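You operate a simulated robot arm through the tools that you are given. There is no shell and no other tool.

You run a simulated robot arm. Do the job below in one go: nothing can be reset, and whatever is moved stays where it is left.

JOB
Switch the dispenser off first, then shut the paste and air levers and put out its lamp.
Fine: push the table in.

The check looks at the end state, three seconds after you hand in, the way a careful person would. Anything else that was tipped, shoved, dropped, spilled or broken makes it a failure.

ROBOT AND FRAMES
A 7-joint arm with a two-finger parallel gripper, fixed in place. Base frame: the origin is at the foot of the arm, x ahead of it, y to its left, z up. Readings come in mm, degrees, newtons and seconds.
Its first joint turns from -166.0 to 166.0 degrees. Payload 4.4 kg.
The tool frame sits at the grasp point between the pads (the TCP): z along the fingers, y along the line on which they close. The tips reach 23 mm beyond it. Largest opening 94 mm; finger width 38, thickness 10; the body of the gripper, 54 by 96 mm, starts 39 mm behind the TCP.
Orientation is that of the tool frame in the base frame, as a unit quaternion [x, y, z, w]. With the fingers straight down and closing along the base's y, the tool's x points along the base's -x, its y along +y and its z along -z.

CONTROLS
- The arm moves only by the tool nudge_tool. Its argument "motion" is a list of rows, each a list of 7 numbers: the shift along the base's x, y, z in mm, then the turn, a rotation vector about the base's x, y, z in degrees, then the finger opening in mm, from 0 to 94. In form: [[dx, dy, dz, ax, ay, az, fingers], ...]. A call has 1 to 20 rows; each row shifts and turns the commanded pose from where the row before left it. A row lasts 0.2 s, in which the tool goes at most 50 mm and 8.6 degrees; a call with a longer step from one row to the next is refused whole, and so is a gripper value outside its range. A pose out of reach is approached as far as the arm can. The call stops where the force on the tool passes 60 N (or 10 N more than at its start, if that is more) or the arm is blocked; 0.2 s more then pass. The fingers move at their own pace (about 108 mm/s each) and stop on an object; they squeeze with about 20 N. The grip force told is the motor's: it shows also when the fingers shut on nothing. Time passes only in rows, and 0.2 s behind the last, so rows that do not move let the fingers close. The reply holds the time, the measured pose of the TCP, the force on the tool along the base axes, the opening and the grip force, in the units named above and with some noise, with the torque about the TCP (base axes, N m) and any sound that the robot's microphone picked up.
- Cameras (640 x 400 px; columns grow to the right, rows downward): "scene" is fixed at [49.4, 501.9, 1529]; the picture's right is [-0.39, -0.92, 0.00], its down [-0.30, 0.13, -0.94] and it looks along [0.87, -0.37, -0.33] (base axes); focal length 216 px, centre (320, 200). "wrist" rides on the gripper at [86, 16, -75] in the tool frame; the picture's right is [-0.18, 0.98, 0.00], its down [-0.58, -0.11, -0.81] and it looks along [-0.79, -0.15, 0.59] (tool axes); focal length 243 px, centre (320, 200). There is no depth. A picture from a camera that has moved, and an enlarged one, comes with that camera's place and axes in the base frame and with its lens.
- snapshot(camera): a new picture of that camera. No time passes.
- inspect(camera, box): a new picture of the part [left, top, right, bottom] of that camera's present view, enlarged. No time passes.
- sign_off(): hands the job in; it is judged then, once.

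Places have to be worked out from the pictures, the camera data and where the tool is seen. Open the gripper and draw the arm clear of the work before you hand the job in, unless the task says otherwise.

The tools are called after "Call:" by a JSON object that holds its "api" and its "payload". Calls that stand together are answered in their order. nudge_tool: Moves the arm, as the interface text tells. Its arguments: {"type":"object","properties":{"motion":{"type":"array"}},"required":["motion"]} The other tools are called the same way: snapshot (camera) takes a picture; inspect (camera, box) takes an enlarged picture of a part of a camera's view; sign_off () hands the job in.

At the start:

```text
time_s: 0.0
ee_pos: [467.5, 115.8, 1535.1]
tcp_rot: [0.001, 1.0, 0.0, 0.0]
wrist_force: [1.4, -0.3, 0.5]
moment: [0.0, -0.01, 0.02]
finger_gap: 94.1
grip_force: 0.0
```

scene: 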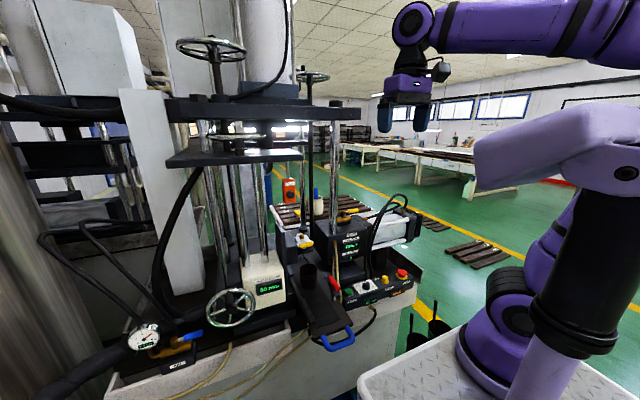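
wrist: 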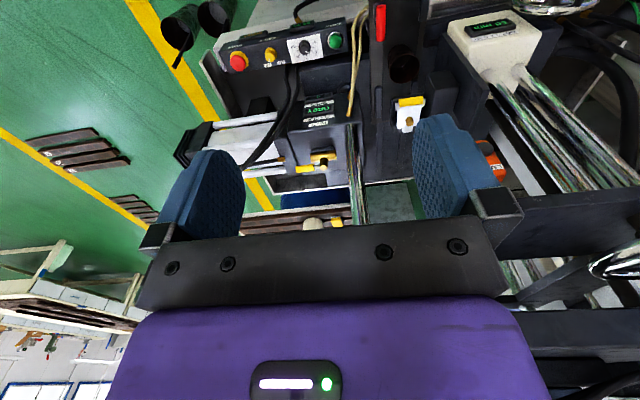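

I start by looking closely at the scene to identify the dispenser, its levers, lamp, and the table before moving anything.

Call:
{"api": "inspect", "payload": {"camera": "scene", "box": [220, 160, 440, 360]}}

Call:
{"api": "inspect", "payload": {"camera": "scene", "box": [320, 220, 430, 310]}}

Call:
{"api": "inspect", "payload": {"camera": "wrist", "box": [180, 0, 460, 240]}}

Call:
{"api": "inspect", "payload": {"camera": "scene", "box": [80, 280, 260, 400]}}

```text
2.00 times, centred on (330, 260) of scene
camera zoom: at [49.4, 501.9, 1529.0], right [-0.39, -0.92, 0.0], down [-0.3, 0.13, -0.94], along [0.87, -0.37, -0.33], focal length 432 px, centre (300, 80)
```

zoom: 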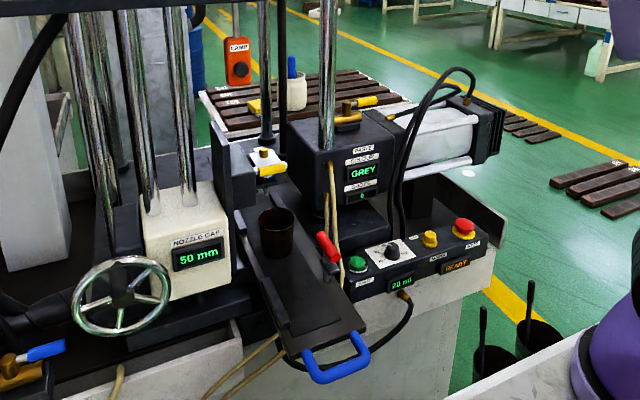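

```text
4.44 times, centred on (375, 265) of scene
camera zoom: at [49.4, 501.9, 1529.0], right [-0.39, -0.92, 0.0], down [-0.3, 0.13, -0.94], along [0.87, -0.37, -0.33], focal length 961 px, centre (76, -89)
```

zoom: 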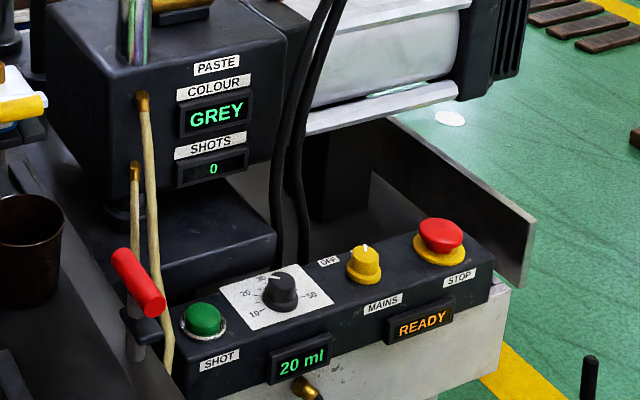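

```text
1.67 times, centred on (320, 120) of wrist
camera zoom: at [381.6, 130.1, 1610.3], right [0.18, 0.98, 0.0], down [0.58, -0.11, 0.81], along [0.79, -0.15, -0.59], focal length 404 px, centre (320, 333)
```

zoom: 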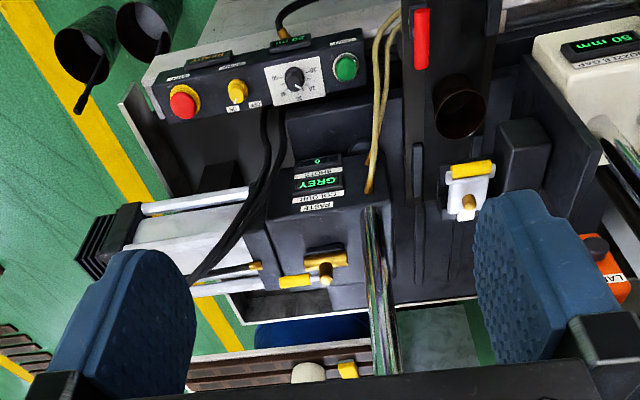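

```text
3.33 times, centred on (170, 340) of scene
camera zoom: at [49.4, 501.9, 1529.0], right [-0.39, -0.92, 0.0], down [-0.3, 0.13, -0.94], along [0.87, -0.37, -0.33], focal length 721 px, centre (820, -267)
```

zoom: 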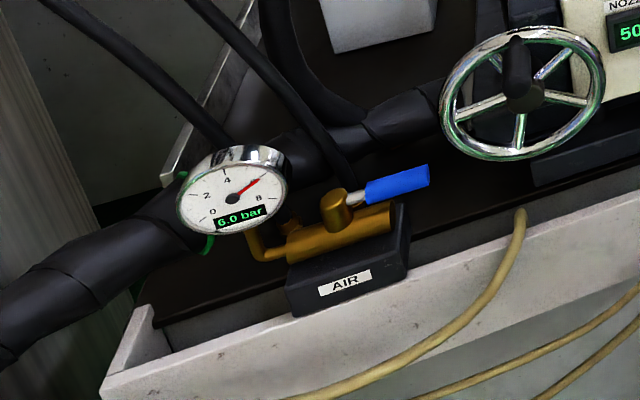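

The panel shows a yellow MAINS knob (OFF to the left), red STOP mushroom and READY display; the AIR lever is blue, and there's an orange LAMP box at the rear and a sliding table with blue handle. I'll zoom in further on each.

Call:
{"api": "inspect", "payload": {"camera": "scene", "box": [270, 160, 350, 220]}}

Call:
{"api": "inspect", "payload": {"camera": "scene", "box": [290, 220, 370, 280]}}

Call:
{"api": "inspect", "payload": {"camera": "scene", "box": [290, 290, 370, 350]}}

Call:
{"api": "inspect", "payload": {"camera": "scene", "box": [330, 190, 400, 240]}}

Call:
{"api": "inspect", "payload": {"camera": "wrist", "box": [340, 60, 500, 200]}}

Call:
{"api": "inspect", "payload": {"camera": "wrist", "box": [260, 90, 360, 180]}}

Call:
{"api": "inspect", "payload": {"camera": "wrist", "box": [210, 10, 360, 90]}}

```text
6.67 times, centred on (310, 190) of scene
camera zoom: at [49.4, 501.9, 1529.0], right [-0.39, -0.92, 0.0], down [-0.3, 0.13, -0.94], along [0.87, -0.37, -0.33], focal length 1442 px, centre (387, 267)
```

zoom: 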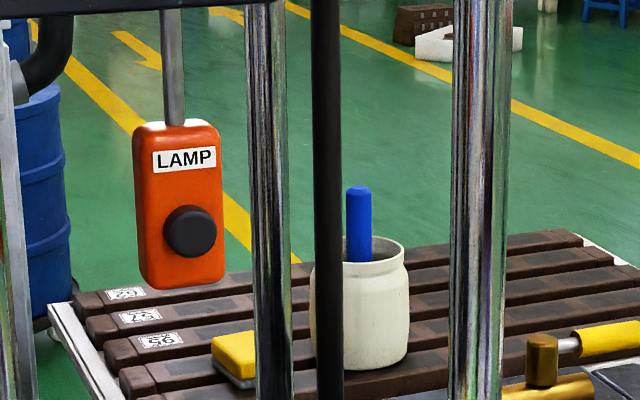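

```text
6.67 times, centred on (330, 250) of scene
camera zoom: at [49.4, 501.9, 1529.0], right [-0.39, -0.92, 0.0], down [-0.3, 0.13, -0.94], along [0.87, -0.37, -0.33], focal length 1442 px, centre (253, -133)
```

zoom: 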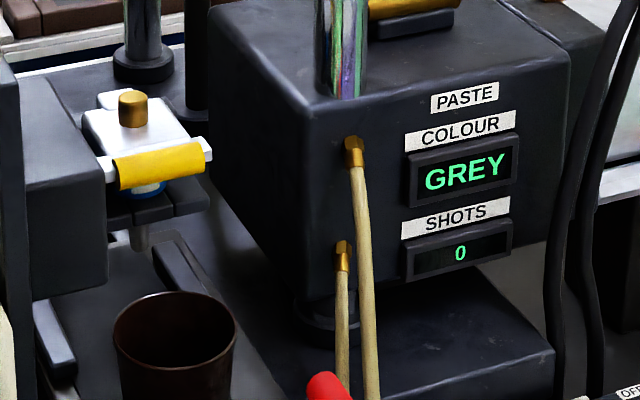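

```text
6.67 times, centred on (330, 320) of scene
camera zoom: at [49.4, 501.9, 1529.0], right [-0.39, -0.92, 0.0], down [-0.3, 0.13, -0.94], along [0.87, -0.37, -0.33], focal length 1442 px, centre (253, -600)
```

zoom: 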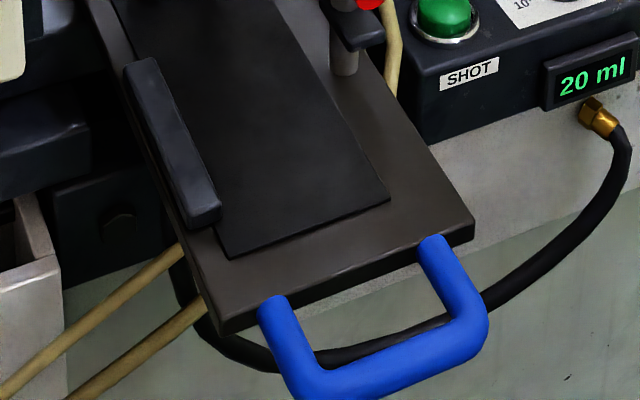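

```text
8.00 times, centred on (365, 215) of scene
camera zoom: at [49.4, 501.9, 1529.0], right [-0.39, -0.92, 0.0], down [-0.3, 0.13, -0.94], along [0.87, -0.37, -0.33], focal length 1730 px, centre (-40, 80)
```

zoom: 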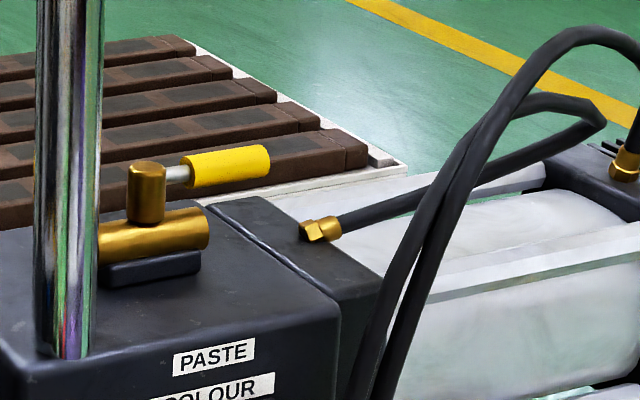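

```text
2.86 times, centred on (420, 130) of wrist
camera zoom: at [381.6, 130.1, 1610.3], right [0.18, 0.98, 0.0], down [0.58, -0.11, 0.81], along [0.79, -0.15, -0.59], focal length 693 px, centre (34, 400)
```

zoom: 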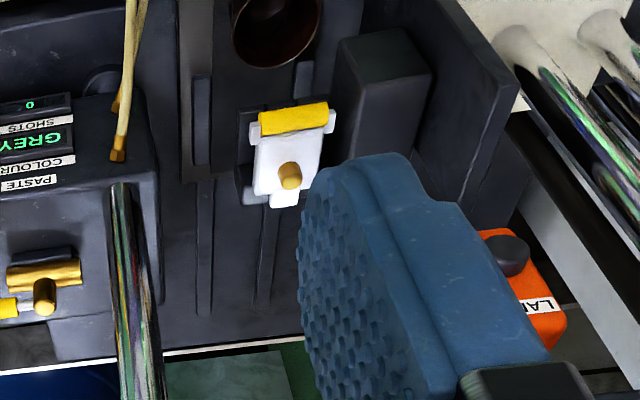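

```text
4.44 times, centred on (310, 135) of wrist
camera zoom: at [381.6, 130.1, 1610.3], right [0.18, 0.98, 0.0], down [0.58, -0.11, 0.81], along [0.79, -0.15, -0.59], focal length 1078 px, centre (364, 489)
```

zoom: 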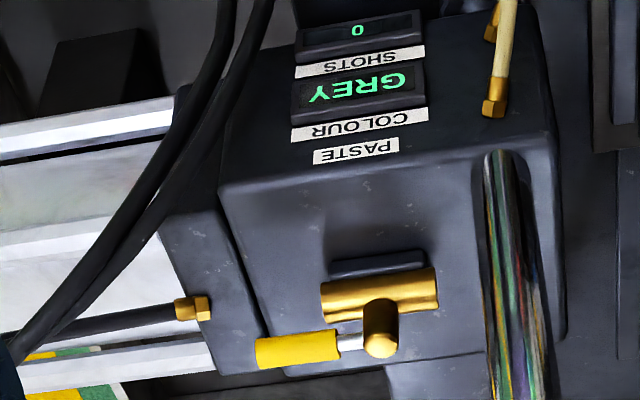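

```text
4.27 times, centred on (285, 50) of wrist
camera zoom: at [381.6, 130.1, 1610.3], right [0.18, 0.98, 0.0], down [0.58, -0.11, 0.81], along [0.79, -0.15, -0.59], focal length 1035 px, centre (469, 840)
```

zoom: 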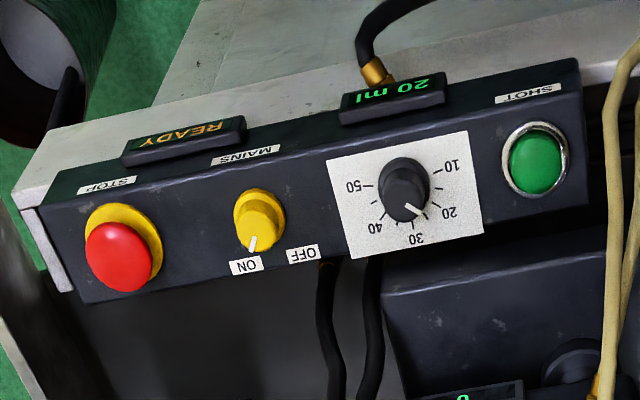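

From two views I triangulate: STOP ≈(656,-157,897), MAINS knob ≈(651,-58,899) pointing to ON with OFF about 70° counter‑clockwise, paste lever hub ≈(845,50,1157), lamp box ≈(684,335,1320), red handle ≈(560–626,220,1015). I lower and back the arm a little, in free space, for a closer wrist view.

Call:
{"api": "nudge_tool", "payload": {"motion": [[-6, 5, -30, 0, 0, 0, 94], [-6, 5, -30, 0, 0, 0, 60], [-6, 5, -30, 0, 0, 0, 20], [-6, 5, -30, 0, 0, 0, 0], [-6, 5, -30, 0, 0, 0, 0], [-6, 5, -30, 0, 0, 0, 0], [-6, 5, -30, 0, 0, 0, 0]]}}

Call:
{"api": "snapshot", "payload": {"camera": "wrist"}}

Call:
{"api": "snapshot", "payload": {"camera": "scene"}}

```text
time_s: 1.6
ee_pos: [424.9, 150.5, 1326.1]
tcp_rot: [0.0, 1.0, 0.0, 0.0]
wrist_force: [0.6, -0.8, -0.7]
moment: [0.03, 0.0, -0.01]
finger_gap: 0.0
grip_force: 19.3
```

```text
taken
camera wrist: at [339.6, 165.0, 1400.2], right [0.18, 0.98, 0.0], down [0.58, -0.11, 0.81], along [0.79, -0.15, -0.59], focal length 243 px, centre (320, 200)
```

wrist: 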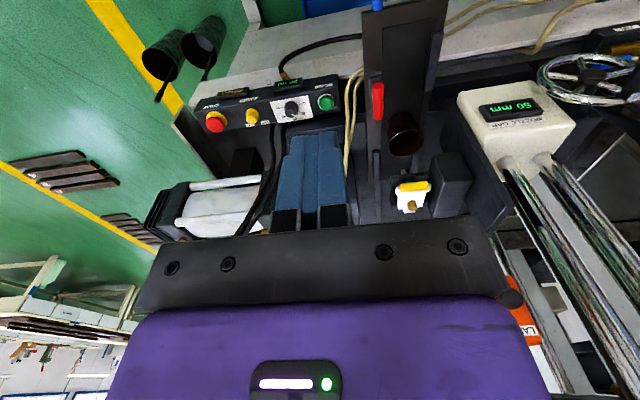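

```text
taken
```

scene: 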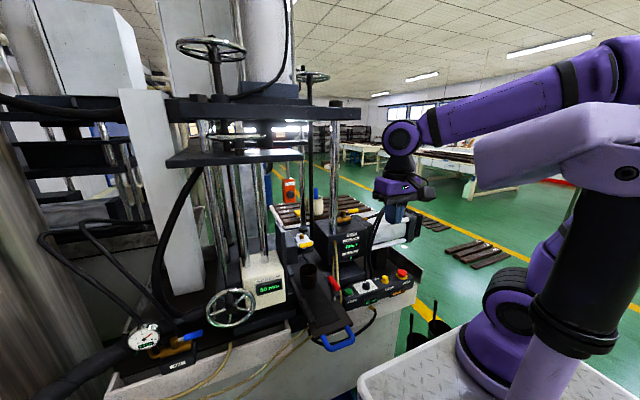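

Clear motion, nothing touched. Now zooming in on the red lever, table, white/yellow catch and lamp in this closer wrist view.

Call:
{"api": "inspect", "payload": {"camera": "wrist", "box": [330, 0, 490, 220]}}

Call:
{"api": "inspect", "payload": {"camera": "wrist", "box": [460, 240, 640, 400]}}

Call:
{"api": "inspect", "payload": {"camera": "wrist", "box": [190, 70, 360, 150]}}

Call:
{"api": "inspect", "payload": {"camera": "wrist", "box": [480, 0, 640, 120]}}

```text
1.82 times, centred on (410, 110) of wrist
camera zoom: at [339.6, 165.0, 1400.2], right [0.18, 0.98, 0.0], down [0.58, -0.11, 0.81], along [0.79, -0.15, -0.59], focal length 441 px, centre (156, 364)
```

zoom: 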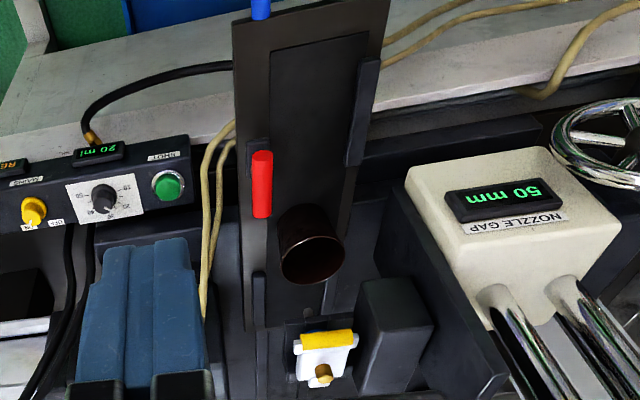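

```text
2.50 times, centred on (550, 320) of wrist
camera zoom: at [339.6, 165.0, 1400.2], right [0.18, 0.98, 0.0], down [0.58, -0.11, 0.81], along [0.79, -0.15, -0.59], focal length 606 px, centre (-255, -100)
```

zoom: 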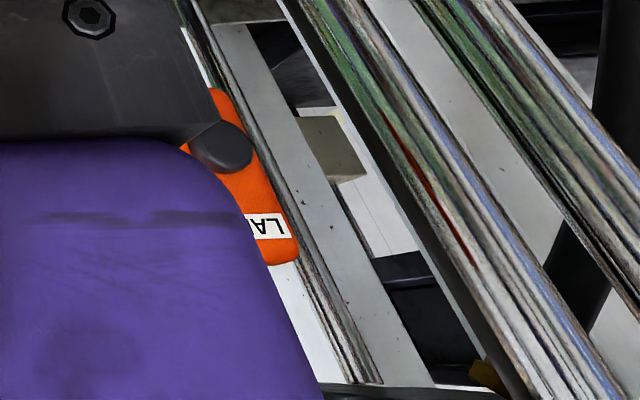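

```text
3.76 times, centred on (275, 110) of wrist
camera zoom: at [339.6, 165.0, 1400.2], right [0.18, 0.98, 0.0], down [0.58, -0.11, 0.81], along [0.79, -0.15, -0.59], focal length 913 px, centre (489, 539)
```

zoom: 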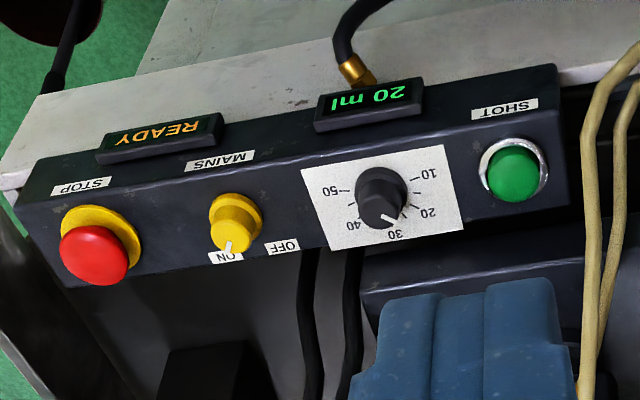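

```text
3.33 times, centred on (560, 60) of wrist
camera zoom: at [339.6, 165.0, 1400.2], right [0.18, 0.98, 0.0], down [0.58, -0.11, 0.81], along [0.79, -0.15, -0.59], focal length 809 px, centre (-480, 667)
```

zoom: 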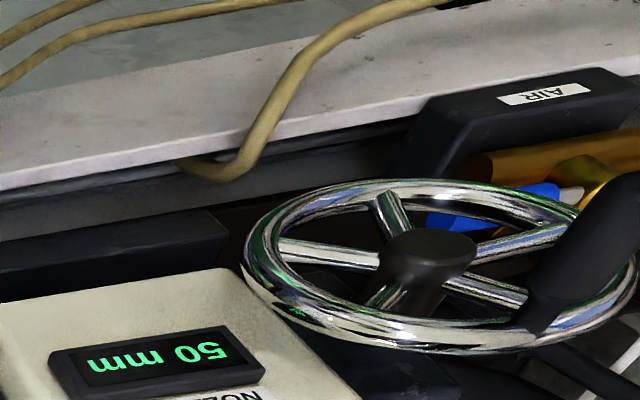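

The table (front edge ≈ x 486, y 205–331, z 928) carries a cup and a red lever post, and the nozzle sits near (735,272). I'll zoom further on these from the fixed camera before choosing how to act.

Call:
{"api": "inspect", "payload": {"camera": "scene", "box": [285, 225, 325, 250]}}

Call:
{"api": "inspect", "payload": {"camera": "scene", "box": [290, 250, 346, 290]}}

Call:
{"api": "inspect", "payload": {"camera": "scene", "box": [320, 265, 350, 300]}}

Call:
{"api": "inspect", "payload": {"camera": "scene", "box": [130, 315, 220, 375]}}

Call:
{"api": "inspect", "payload": {"camera": "scene", "box": [275, 170, 305, 210]}}

Call:
{"api": "inspect", "payload": {"camera": "scene", "box": [340, 260, 420, 310]}}

```text
16.00 times, centred on (305, 238) of scene
camera zoom: at [49.4, 501.9, 1529.0], right [-0.39, -0.92, 0.0], down [-0.3, 0.13, -0.94], along [0.87, -0.37, -0.33], focal length 3460 px, centre (560, -400)
```

zoom: 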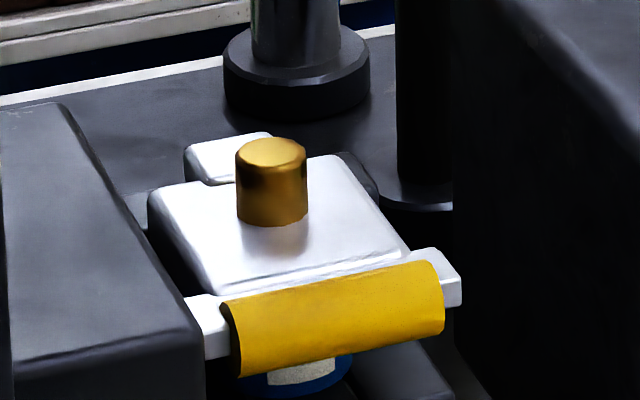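

```text
10.00 times, centred on (318, 270) of scene
camera zoom: at [49.4, 501.9, 1529.0], right [-0.39, -0.92, 0.0], down [-0.3, 0.13, -0.94], along [0.87, -0.37, -0.33], focal length 2162 px, centre (340, -500)
```

zoom: 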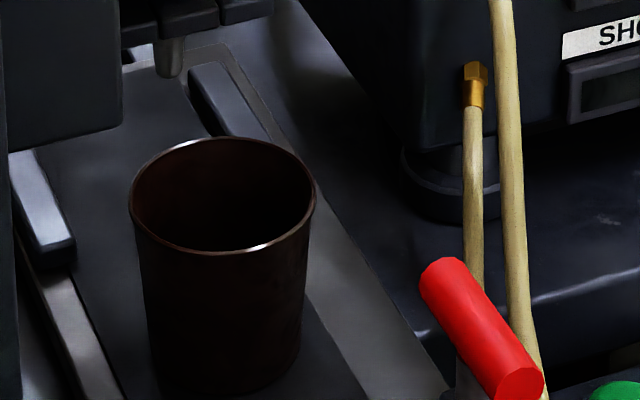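

```text
11.43 times, centred on (335, 282) of scene
camera zoom: at [49.4, 501.9, 1529.0], right [-0.39, -0.92, 0.0], down [-0.3, 0.13, -0.94], along [0.87, -0.37, -0.33], focal length 2471 px, centre (149, -743)
```

zoom: 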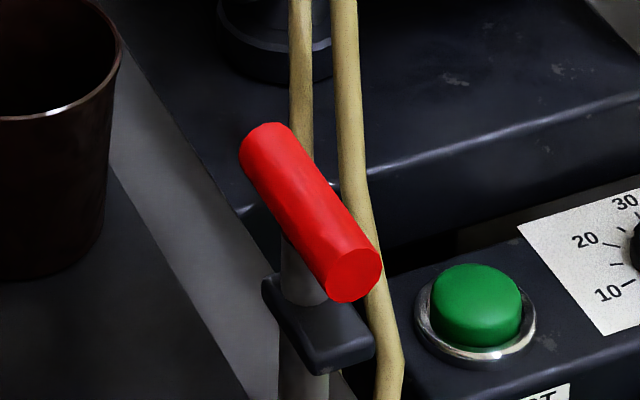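

```text
6.67 times, centred on (175, 345) of scene
camera zoom: at [49.4, 501.9, 1529.0], right [-0.39, -0.92, 0.0], down [-0.3, 0.13, -0.94], along [0.87, -0.37, -0.33], focal length 1442 px, centre (1287, -767)
```

zoom: 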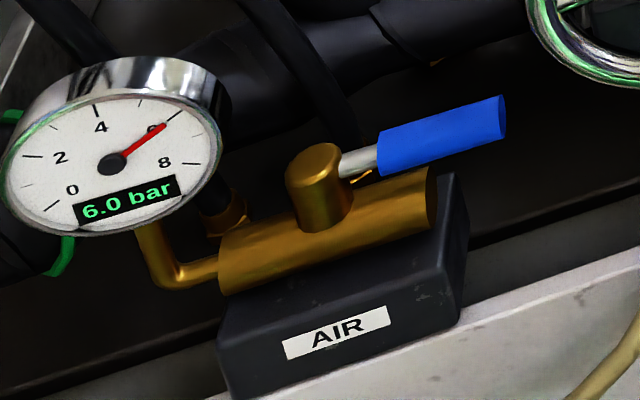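

```text
10.00 times, centred on (290, 190) of scene
camera zoom: at [49.4, 501.9, 1529.0], right [-0.39, -0.92, 0.0], down [-0.3, 0.13, -0.94], along [0.87, -0.37, -0.33], focal length 2162 px, centre (620, 300)
```

zoom: 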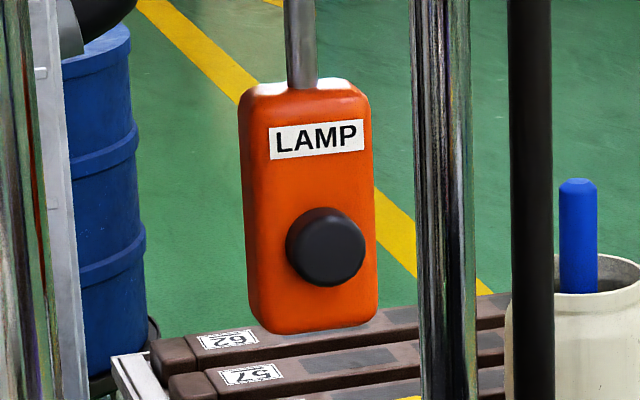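

```text
8.00 times, centred on (380, 285) of scene
camera zoom: at [49.4, 501.9, 1529.0], right [-0.39, -0.92, 0.0], down [-0.3, 0.13, -0.94], along [0.87, -0.37, -0.33], focal length 1730 px, centre (-160, -480)
```

zoom: 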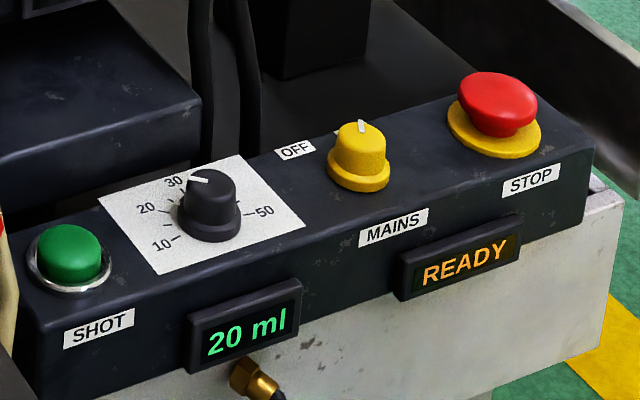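

The panel is tilted ≈12° toward the robot, and the knob's top is at ≈(653,-59,911), ~27 mm across, with cables behind it at x≥730. I move above the knob with the gripper open to 60 mm, yawed −35° and tilted to the panel normal, staying well clear.

Call:
{"api": "nudge_tool", "payload": {"motion": [[18.6, -17.5, -20, 0, 0, -3.5, 60], [18.6, -17.5, -26, 0, 0, -3.5, 60], [18.6, -17.5, -26, 0, 0, -3.5, 60], [18.6, -17.5, -26, 0, 0, -3.5, 60], [18.6, -17.5, -26, 0, 0, -3.5, 60], [18.6, -17.5, -26, 0, 0, -3.5, 60], [18.6, -17.5, -26, 0, 0, -3.5, 60], [18.6, -17.5, -26, 0, 0, -3.5, 60], [18.6, -17.5, -26, 0, 0, -3.5, 60], [18.6, -17.5, -26, 0, 0, -3.5, 60], [18.6, -17.5, -26, 0, -6, 0, 60], [18.6, -17.5, -26, 0, -6, 0, 60]]}}

Call:
{"api": "snapshot", "payload": {"camera": "wrist"}}

Call:
{"api": "snapshot", "payload": {"camera": "scene"}}

```text
time_s: 4.2
ee_pos: [648.9, -61.3, 1016.7]
tcp_rot: [0.299, 0.948, 0.031, 0.101]
wrist_force: [-0.3, -0.4, -0.1]
moment: [-0.02, -0.01, 0.01]
finger_gap: 60.0
grip_force: 0.1
```

```text
taken
camera wrist: at [573.1, 0.5, 1078.9], right [0.7, 0.7, 0.15], down [0.24, -0.42, 0.88], along [0.68, -0.58, -0.46], focal length 243 px, centre (320, 200)
```

wrist: 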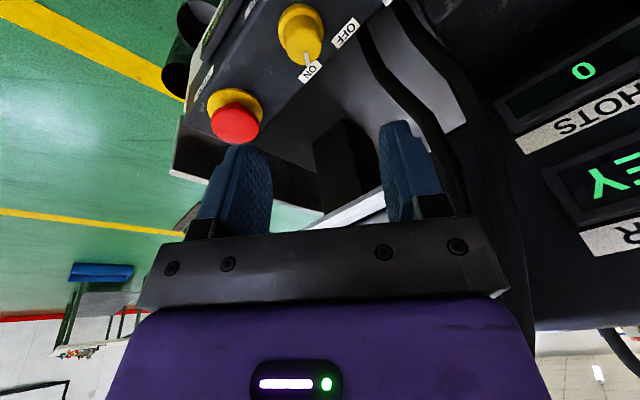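

```text
taken
```

scene: 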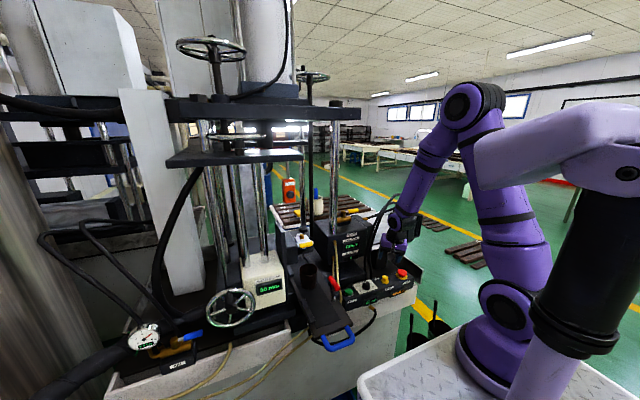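

The knob appears where predicted. I zoom in to refine its centre and the pointer angle before descending.

Call:
{"api": "inspect", "payload": {"camera": "wrist", "box": [240, 0, 400, 100]}}

Call:
{"api": "inspect", "payload": {"camera": "scene", "box": [360, 200, 430, 300]}}

```text
4.00 times, centred on (320, 50) of wrist
camera zoom: at [573.1, 0.5, 1078.9], right [0.7, 0.7, 0.15], down [0.24, -0.42, 0.88], along [0.68, -0.58, -0.46], focal length 970 px, centre (320, 800)
```

zoom: 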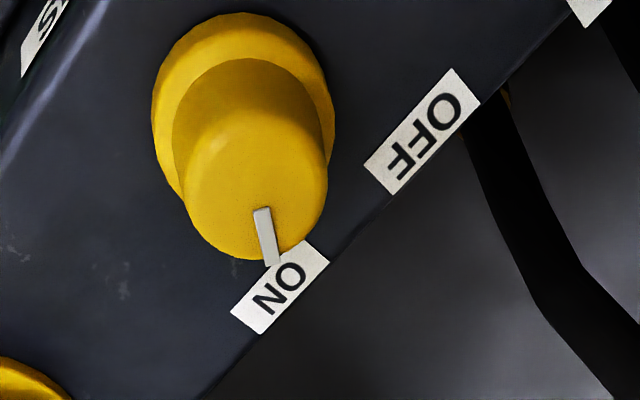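

```text
4.00 times, centred on (395, 250) of scene
camera zoom: at [49.4, 501.9, 1529.0], right [-0.39, -0.92, 0.0], down [-0.3, 0.13, -0.94], along [0.87, -0.37, -0.33], focal length 865 px, centre (20, 0)
```

zoom: 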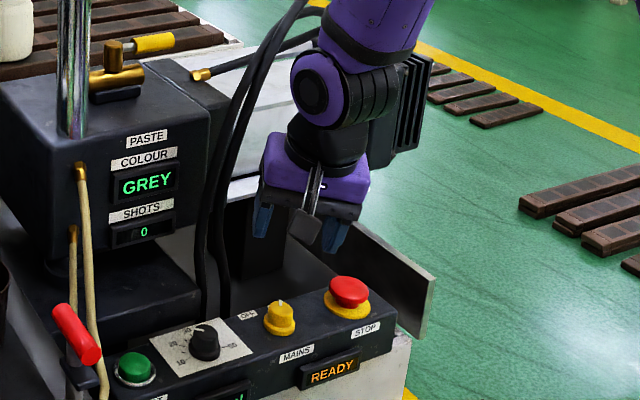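

Wrist zoom confirms: knob axis from ≈(656,-60,878) to top ≈(652,-59,911), cap 24 mm, pointer at −37° (ON), OFF at about +36°. I line up on the axis and descend partway.

Call:
{"api": "nudge_tool", "payload": {"motion": [[-22, 1.5, 0, 0, 0, 0, 60], [5.2, 0, -24.4, 0, 0, 0, 60], [5.2, 0, -24.4, 0, 0, 0, 60], [5.2, 0, -24.4, 0, 0, 0, 60], [0, 0, 0, 0, 0, 0, 60]]}}

Call:
{"api": "inspect", "payload": {"camera": "wrist", "box": [200, 0, 440, 250]}}

Call:
{"api": "inspect", "payload": {"camera": "scene", "box": [350, 230, 430, 300]}}

```text
time_s: 5.4
ee_pos: [642.7, -58.1, 946.2]
tcp_rot: [0.299, 0.948, 0.032, 0.1]
wrist_force: [-0.9, 0.4, 0.0]
moment: [0.0, -0.04, 0.0]
finger_gap: 59.9
grip_force: 0.0
```

```text
1.60 times, centred on (320, 125) of wrist
camera zoom: at [566.8, 2.7, 1006.9], right [0.7, 0.7, 0.15], down [0.24, -0.42, 0.87], along [0.67, -0.58, -0.46], focal length 388 px, centre (320, 320)
```

zoom: 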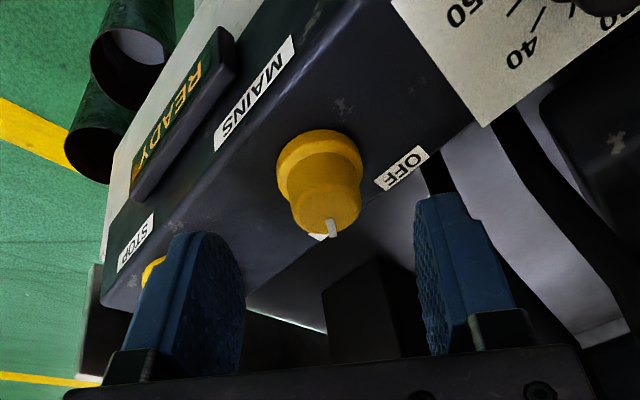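

```text
5.71 times, centred on (390, 265) of scene
camera zoom: at [49.4, 501.9, 1529.0], right [-0.39, -0.92, 0.0], down [-0.3, 0.13, -0.94], along [0.87, -0.37, -0.33], focal length 1236 px, centre (-80, -171)
```

zoom: 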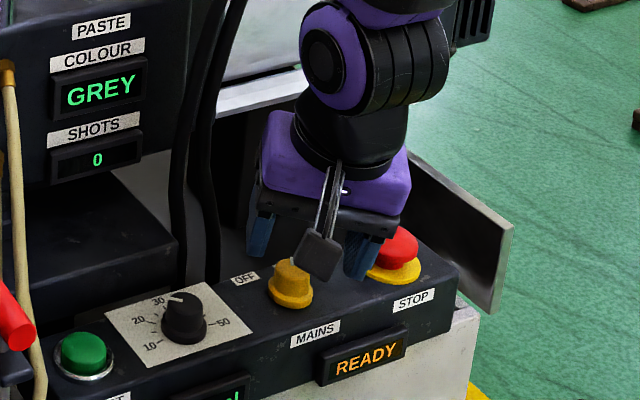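

Aligned within ~2 mm of the knob's axis. I descend the last ~31 mm along the axis and close on the cap.

Call:
{"api": "nudge_tool", "payload": {"motion": [[2.9, -0.7, -15.6, 0, 0, 0, 60], [2.9, -0.7, -15.6, 0, 0, 0, 60], [0, 0, 0, 0, 0, 0, 20], [0, 0, 0, 0, 0, 0, 10], [0, 0, 0, 0, 0, 0, 10]]}}

Call:
{"api": "inspect", "payload": {"camera": "wrist", "box": [200, 50, 440, 250]}}

Call:
{"api": "inspect", "payload": {"camera": "scene", "box": [350, 240, 430, 300]}}

```text
time_s: 6.6
ee_pos: [649.9, -59.0, 915.0]
tcp_rot: [0.299, 0.949, 0.032, 0.101]
wrist_force: [9.4, 14.4, 5.5]
moment: [0.26, -0.25, 0.07]
finger_gap: 30.1
grip_force: 44.5
```

```text
2.00 times, centred on (320, 150) of wrist
camera zoom: at [574.0, 2.3, 976.1], right [0.7, 0.7, 0.15], down [0.24, -0.42, 0.88], along [0.68, -0.58, -0.46], focal length 485 px, centre (320, 300)
```

zoom: 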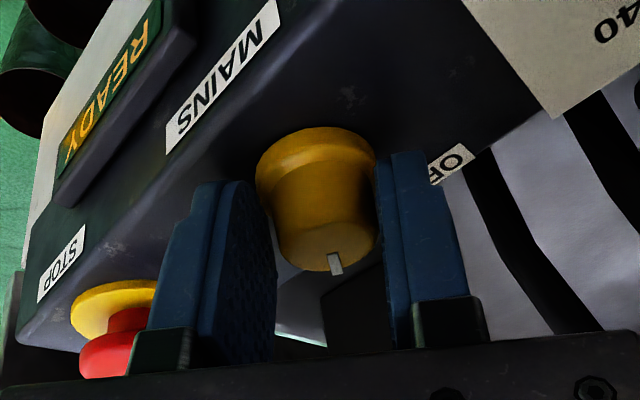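

```text
6.67 times, centred on (390, 270) of scene
camera zoom: at [49.4, 501.9, 1529.0], right [-0.39, -0.92, 0.0], down [-0.3, 0.13, -0.94], along [0.87, -0.37, -0.33], focal length 1442 px, centre (-147, -267)
```

zoom: 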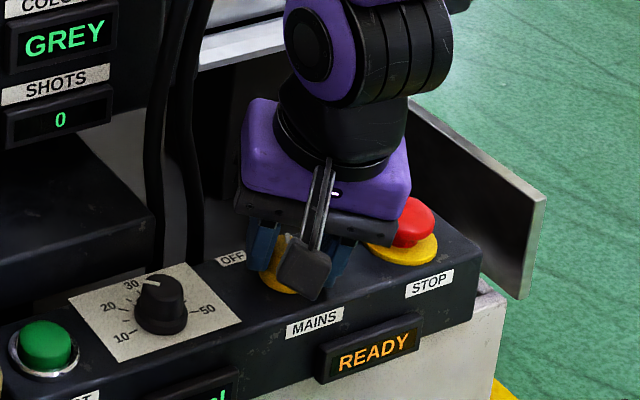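

Only the +side finger is bearing on the knob (17 N sideways, gap 30 mm), so the tool is about 3 mm off-centre. I open slightly, shift +1.7/+2.4 mm and close again.

Call:
{"api": "nudge_tool", "payload": {"motion": [[0, 0, 0, 0, 0, 0, 44], [1.7, 2.4, 0, 0, 0, 0, 44], [0, 0, 0, 0, 0, 0, 20], [0, 0, 0, 0, 0, 0, 10], [0, 0, 0, 0, 0, 0, 10]]}}

Call:
{"api": "inspect", "payload": {"camera": "wrist", "box": [200, 50, 440, 250]}}

```text
time_s: 7.8
ee_pos: [649.0, -59.2, 915.6]
tcp_rot: [0.3, 0.948, 0.03, 0.1]
wrist_force: [-7.7, -14.6, -2.4]
moment: [-0.67, 0.14, -0.03]
finger_gap: 30.0
grip_force: 44.8
```

```text
2.00 times, centred on (320, 150) of wrist
camera zoom: at [574.3, 2.8, 975.7], right [0.7, 0.7, 0.15], down [0.24, -0.42, 0.87], along [0.67, -0.58, -0.46], focal length 485 px, centre (320, 300)
```

zoom: 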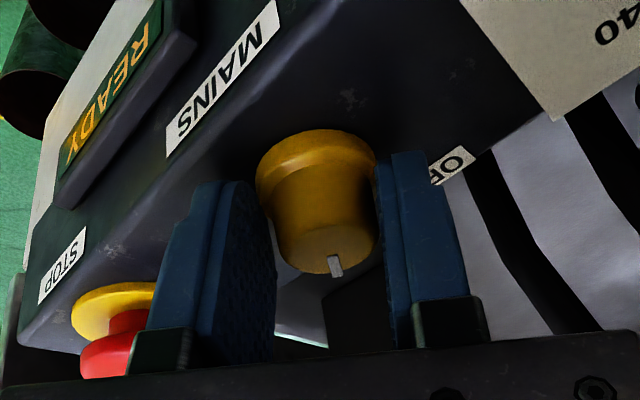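

Both fingers now hold the knob (30 mm), with the side force just reversed, so the centre lies between. I relax by about 1 mm and turn +40° about the panel normal, then check.

Call:
{"api": "nudge_tool", "payload": {"motion": [[-0.8, -1.2, 0, 0, 0, 0, 10], [0, 0, 0, -1.68, 0, 7.81, 10], [0, 0, 0, -1.68, 0, 7.81, 10], [0, 0, 0, -1.68, 0, 7.81, 10], [0, 0, 0, -1.68, 0, 7.81, 10], [0, 0, 0, -1.68, 0, 7.81, 10]]}}

Call:
{"api": "inspect", "payload": {"camera": "wrist", "box": [200, 50, 440, 250]}}

Call:
{"api": "inspect", "payload": {"camera": "scene", "box": [350, 240, 430, 300]}}

```text
time_s: 9.2
ee_pos: [649.1, -57.8, 915.7]
tcp_rot: [-0.044, 0.993, -0.005, 0.106]
wrist_force: [0.8, 7.3, 22.6]
moment: [0.59, -0.56, 0.01]
finger_gap: 30.1
grip_force: 44.6
```

```text
2.00 times, centred on (320, 150) of wrist
camera zoom: at [548.6, -50.5, 970.2], right [0.09, 1.0, 0.02], down [0.41, -0.06, 0.91], along [0.91, -0.08, -0.41], focal length 485 px, centre (320, 300)
```

zoom: 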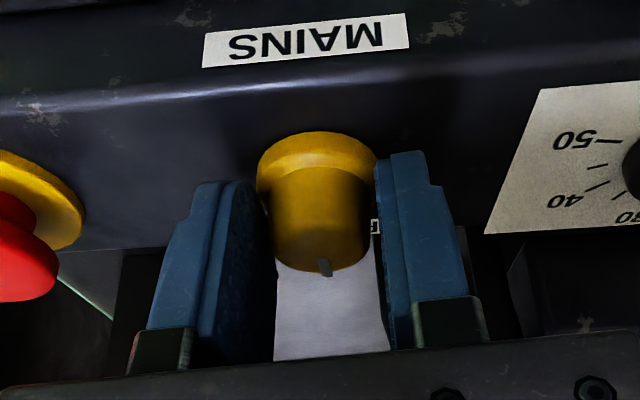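

```text
6.67 times, centred on (390, 270) of scene
camera zoom: at [49.4, 501.9, 1529.0], right [-0.39, -0.92, 0.0], down [-0.3, 0.13, -0.94], along [0.87, -0.37, -0.33], focal length 1442 px, centre (-147, -267)
```

zoom: 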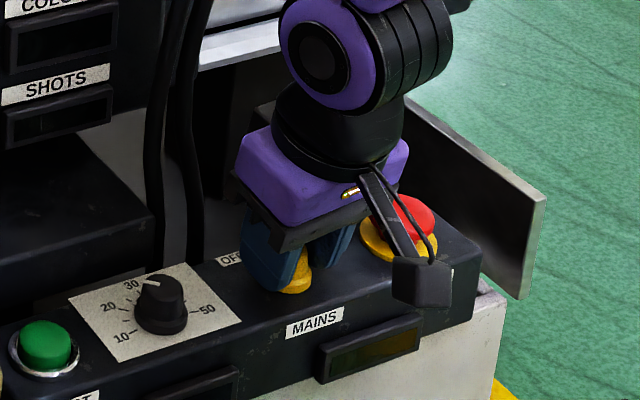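

The displays went dark already, so the mains is switching off. I lift ~1 mm to relieve the vertical load and turn the remaining ~32° to set the pointer right at OFF.

Call:
{"api": "nudge_tool", "payload": {"motion": [[-0.3, -0.6, 1.2, 0, 0, 0, 10], [0, 0, 0, -1.68, 0, 7.81, 10], [0, 0, 0, -1.68, 0, 7.81, 10], [0, 0, 0, -1.68, 0, 7.81, 10], [0, 0, 0, -1.68, 0, 7.81, 10]]}}

Call:
{"api": "inspect", "payload": {"camera": "wrist", "box": [200, 50, 440, 250]}}

Call:
{"api": "inspect", "payload": {"camera": "scene", "box": [350, 240, 430, 300]}}

```text
time_s: 10.4
ee_pos: [647.3, -57.5, 916.2]
tcp_rot: [-0.317, 0.943, -0.034, 0.098]
wrist_force: [-15.9, 23.8, 15.3]
moment: [0.88, 0.12, -0.2]
finger_gap: 29.9
grip_force: 44.6
```

```text
2.00 times, centred on (320, 150) of wrist
camera zoom: at [554.9, -98.5, 973.5], right [-0.44, 0.9, -0.1], down [0.35, 0.27, 0.9], along [0.83, 0.36, -0.43], focal length 485 px, centre (320, 300)
```

zoom: 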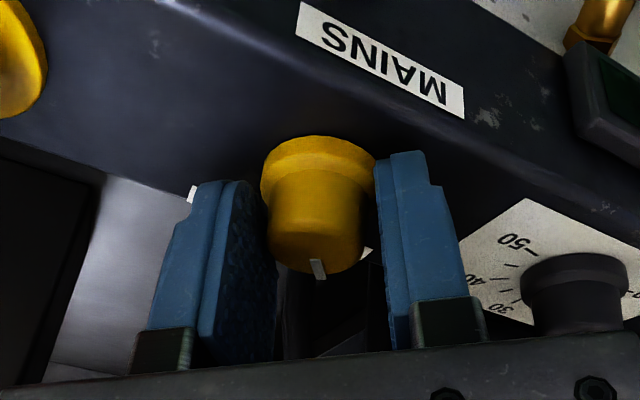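

```text
6.67 times, centred on (390, 270) of scene
camera zoom: at [49.4, 501.9, 1529.0], right [-0.39, -0.92, 0.0], down [-0.3, 0.13, -0.94], along [0.87, -0.37, -0.33], focal length 1442 px, centre (-147, -267)
```

zoom: 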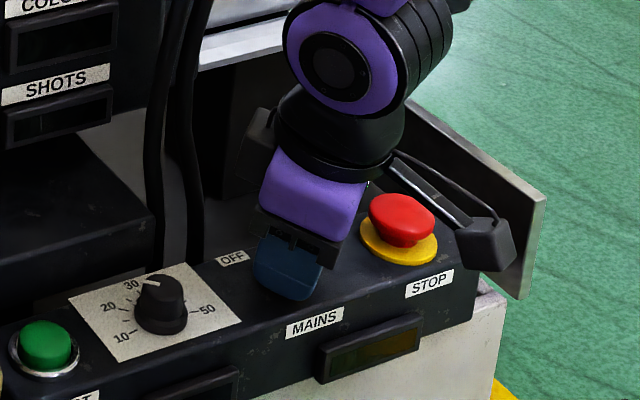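

The knob has come round; I open the fingers and retreat up along its axis to check the pointer.

Call:
{"api": "nudge_tool", "payload": {"motion": [[0, 0, 0, 0, 0, 0, 50], [0, 0, 0, 0, 0, 0, 50], [-5.2, 0, 24.4, 0, 0, 0, 50], [-5.2, 0, 24.4, 0, 0, 0, 50], [-7, 0, 35, 0, 0, 0, 50]]}}

Call:
{"api": "inspect", "payload": {"camera": "wrist", "box": [240, 0, 480, 150]}}

Call:
{"api": "inspect", "payload": {"camera": "scene", "box": [340, 240, 430, 310]}}

```text
time_s: 11.6
ee_pos: [631.6, -59.1, 1000.1]
tcp_rot: [-0.315, 0.943, -0.034, 0.1]
wrist_force: [0.2, 0.5, -0.4]
moment: [0.02, 0.01, 0.03]
finger_gap: 50.0
grip_force: 0.1
```

```text
2.67 times, centred on (360, 75) of wrist
camera zoom: at [539.0, -99.5, 1056.2], right [-0.43, 0.9, -0.09], down [0.35, 0.26, 0.9], along [0.83, 0.36, -0.43], focal length 647 px, centre (213, 533)
```

zoom: 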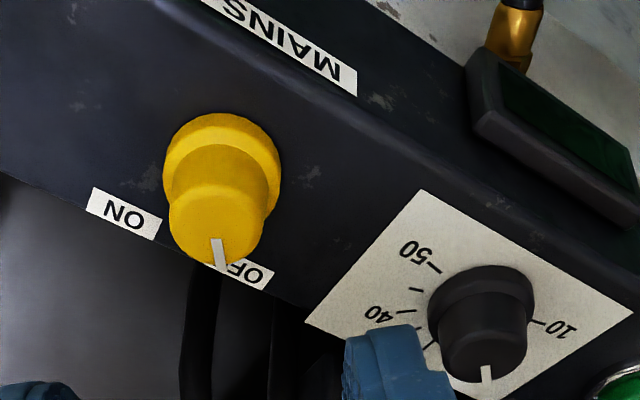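

```text
5.71 times, centred on (385, 275) of scene
camera zoom: at [49.4, 501.9, 1529.0], right [-0.39, -0.92, 0.0], down [-0.3, 0.13, -0.94], along [0.87, -0.37, -0.33], focal length 1236 px, centre (-51, -229)
```

zoom: 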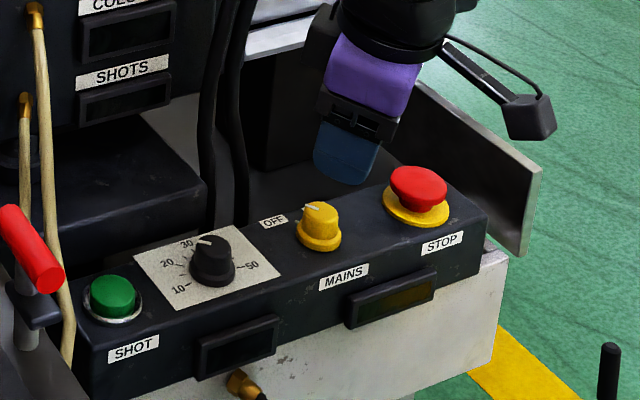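

The pointer is squarely at OFF (+36°) and the displays are dark: mains off. Now I rise to a clear height, untilt, and take a look at the paste valve before acting on it.

Call:
{"api": "nudge_tool", "payload": {"motion": [[-4, 3, 44, 0, 6, 0, 50], [-4, 3, 44, 0, 6, 0, 30], [-4, 4, 44, 0, 0, -6.2, 0], [-4, 4, 44, 0, 0, -6.2, 0], [-4, 4, 44, 0, 0, -6.2, 0], [-4, 4, 44, 0, 0, -6.2, 0], [-4, 4, 44, 0, 0, -6.2, 0], [-4, 4, 42, 0, 0, -6.2, 0]]}}

Call:
{"api": "snapshot", "payload": {"camera": "wrist"}}

Call:
{"api": "snapshot", "payload": {"camera": "scene"}}

```text
time_s: 13.4
ee_pos: [601.5, -28.1, 1349.7]
tcp_rot: [0.003, 1.0, -0.002, 0.0]
wrist_force: [-0.2, -0.1, 0.1]
moment: [0.03, 0.03, -0.01]
finger_gap: 0.0
grip_force: 19.4
```

```text
taken
camera wrist: at [514.0, -12.3, 1424.9], right [0.19, 0.98, 0.0], down [0.58, -0.11, 0.81], along [0.79, -0.16, -0.59], focal length 243 px, centre (320, 200)
```

wrist: 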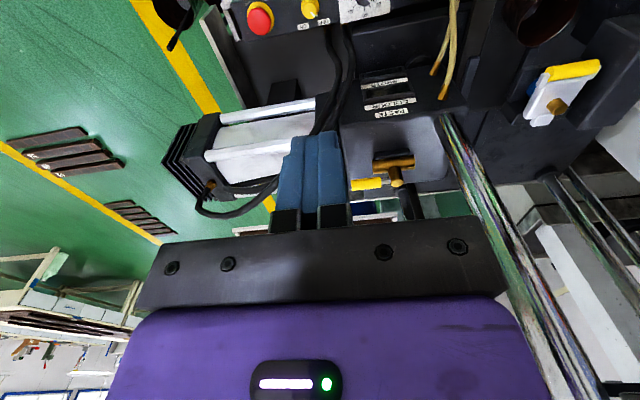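

```text
taken
```

scene: 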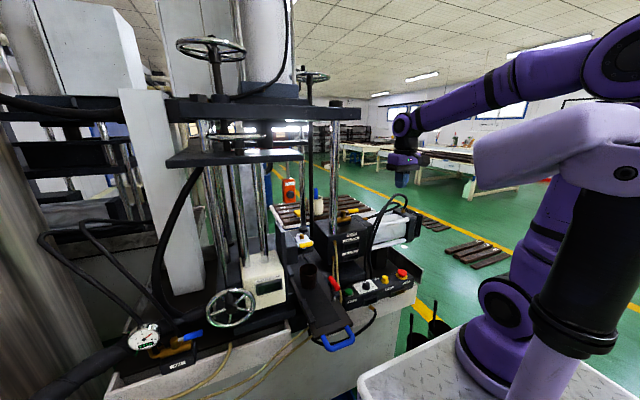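

Call:
{"api": "inspect", "payload": {"camera": "wrist", "box": [340, 130, 460, 220]}}

Call:
{"api": "inspect", "payload": {"camera": "wrist", "box": [170, 20, 420, 220]}}

Call:
{"api": "inspect", "payload": {"camera": "scene", "box": [330, 180, 420, 250]}}

```text
4.44 times, centred on (400, 175) of wrist
camera zoom: at [514.0, -12.3, 1424.9], right [0.19, 0.98, 0.0], down [0.58, -0.11, 0.81], along [0.79, -0.16, -0.59], focal length 1078 px, centre (-36, 311)
```

zoom: 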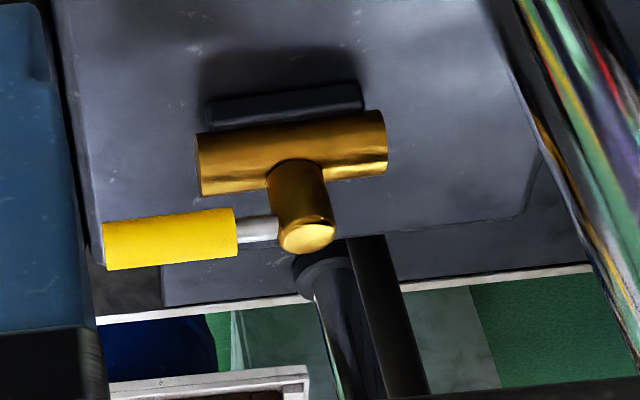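

```text
2.00 times, centred on (295, 120) of wrist
camera zoom: at [514.0, -12.3, 1424.9], right [0.19, 0.98, 0.0], down [0.58, -0.11, 0.81], along [0.79, -0.16, -0.59], focal length 485 px, centre (370, 360)
```

zoom: 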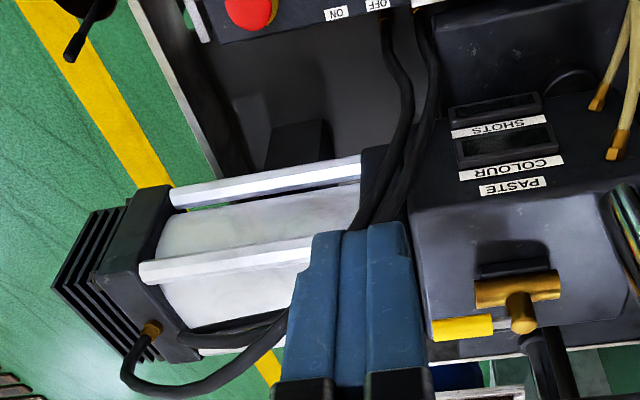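

```text
5.71 times, centred on (375, 215) of scene
camera zoom: at [49.4, 501.9, 1529.0], right [-0.39, -0.92, 0.0], down [-0.3, 0.13, -0.94], along [0.87, -0.37, -0.33], focal length 1236 px, centre (6, 114)
```

zoom: 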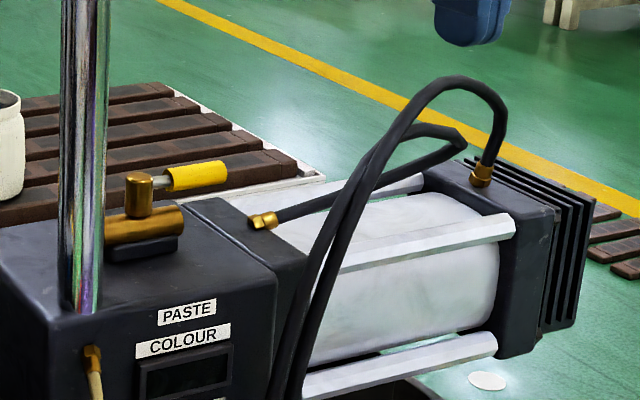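

The paste lever's hub is ≈(842,52,1160), handle centre ≈(838,2,1158), parallel to the valve body (open). Before reaching in I check the overhead plates for clearance.

Call:
{"api": "inspect", "payload": {"camera": "scene", "box": [150, 60, 400, 220]}}

Call:
{"api": "inspect", "payload": {"camera": "scene", "box": [290, 80, 440, 180]}}

```text
2.50 times, centred on (275, 140) of scene
camera zoom: at [49.4, 501.9, 1529.0], right [-0.39, -0.92, 0.0], down [-0.3, 0.13, -0.94], along [0.87, -0.37, -0.33], focal length 541 px, centre (432, 350)
```

zoom: 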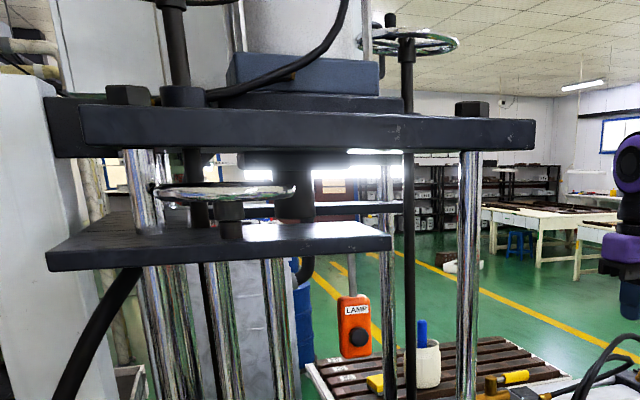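

```text
4.00 times, centred on (365, 130) of scene
camera zoom: at [49.4, 501.9, 1529.0], right [-0.39, -0.92, 0.0], down [-0.3, 0.13, -0.94], along [0.87, -0.37, -0.33], focal length 865 px, centre (140, 480)
```

zoom: 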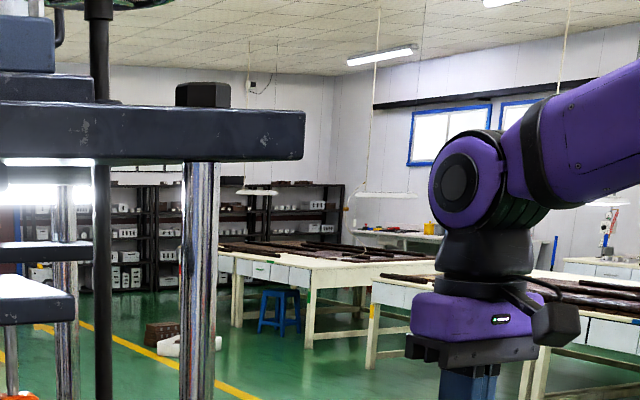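

The overhead plate's underside is at z≈1544 with its end at y≈63, so passing at TCP z≈1270 near y≈−5 is clear. I move above the paste handle, yawing +90° so the fingers straddle it in x.

Call:
{"api": "nudge_tool", "payload": {"motion": [[10, 0, -26, 0, 0, 8.18, 0], [10, 0, -26, 0, 0, 8.18, 0], [10, 0, -26, 0, 0, 8.18, 20], [25.8, 2.9, 0, 0, 0, 8.18, 50], [25.8, 2.9, 0, 0, 0, 8.18, 50], [25.8, 2.9, 0, 0, 0, 8.18, 50], [25.8, 2.9, 0, 0, 0, 8.18, 50], [25.8, 2.9, 0, 0, 0, 8.18, 50], [25.8, 2.9, 0, 0, 0, 8.18, 50], [25.8, 2.9, 0, 0, 0, 8.18, 50], [25.8, 2.9, 0, 0, 0, 8.18, 50]]}}

Call:
{"api": "snapshot", "payload": {"camera": "wrist"}}

Call:
{"api": "snapshot", "payload": {"camera": "scene"}}

```text
time_s: 15.8
ee_pos: [836.4, -5.7, 1273.4]
tcp_rot: [-0.706, 0.708, -0.001, 0.001]
wrist_force: [0.0, -0.7, 0.7]
moment: [-0.03, -0.03, 0.0]
finger_gap: 50.2
grip_force: 0.1
```

```text
taken
camera wrist: at [820.1, -93.5, 1347.1], right [-0.98, 0.19, 0.0], down [0.11, 0.58, 0.81], along [0.15, 0.79, -0.59], focal length 243 px, centre (320, 200)
```

wrist: 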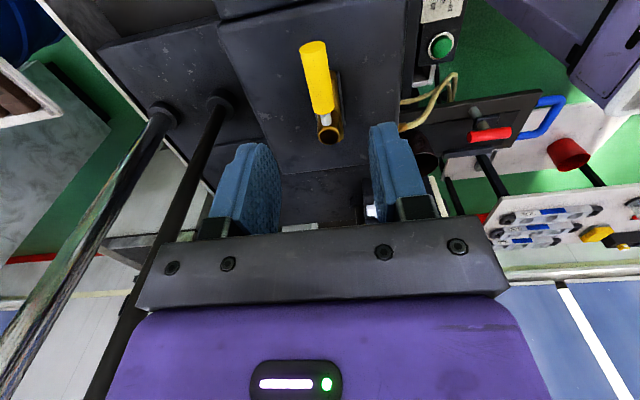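

```text
taken
```

scene: 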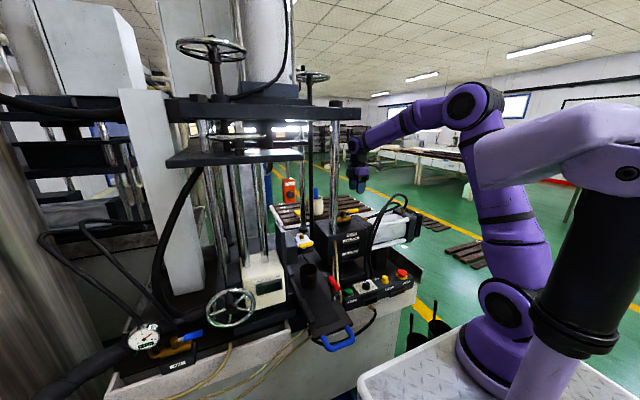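

Now a close view of the paste handle and, at right, the table with the red lever. I zoom on both.

Call:
{"api": "inspect", "payload": {"camera": "wrist", "box": [260, 20, 400, 160]}}

Call:
{"api": "inspect", "payload": {"camera": "wrist", "box": [390, 60, 600, 220]}}

```text
2.86 times, centred on (330, 90) of wrist
camera zoom: at [820.1, -93.5, 1347.1], right [-0.98, 0.19, 0.0], down [0.11, 0.58, 0.81], along [0.15, 0.79, -0.59], focal length 693 px, centre (291, 514)
```

zoom: 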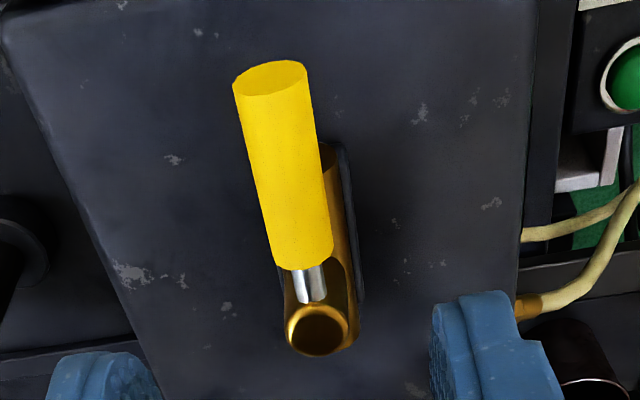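

```text
2.50 times, centred on (495, 140) of wrist
camera zoom: at [820.1, -93.5, 1347.1], right [-0.98, 0.19, 0.0], down [0.11, 0.58, 0.81], along [0.15, 0.79, -0.59], focal length 606 px, centre (-118, 350)
```

zoom: 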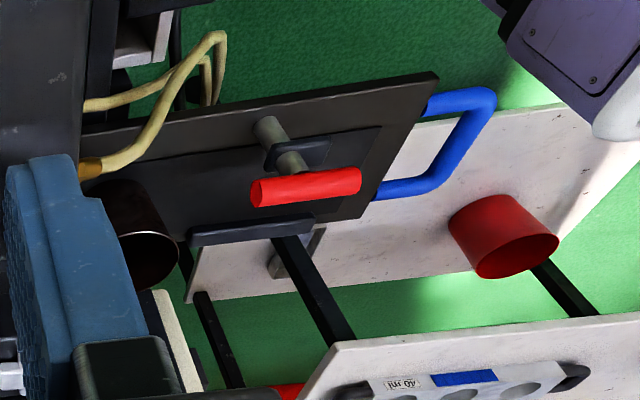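

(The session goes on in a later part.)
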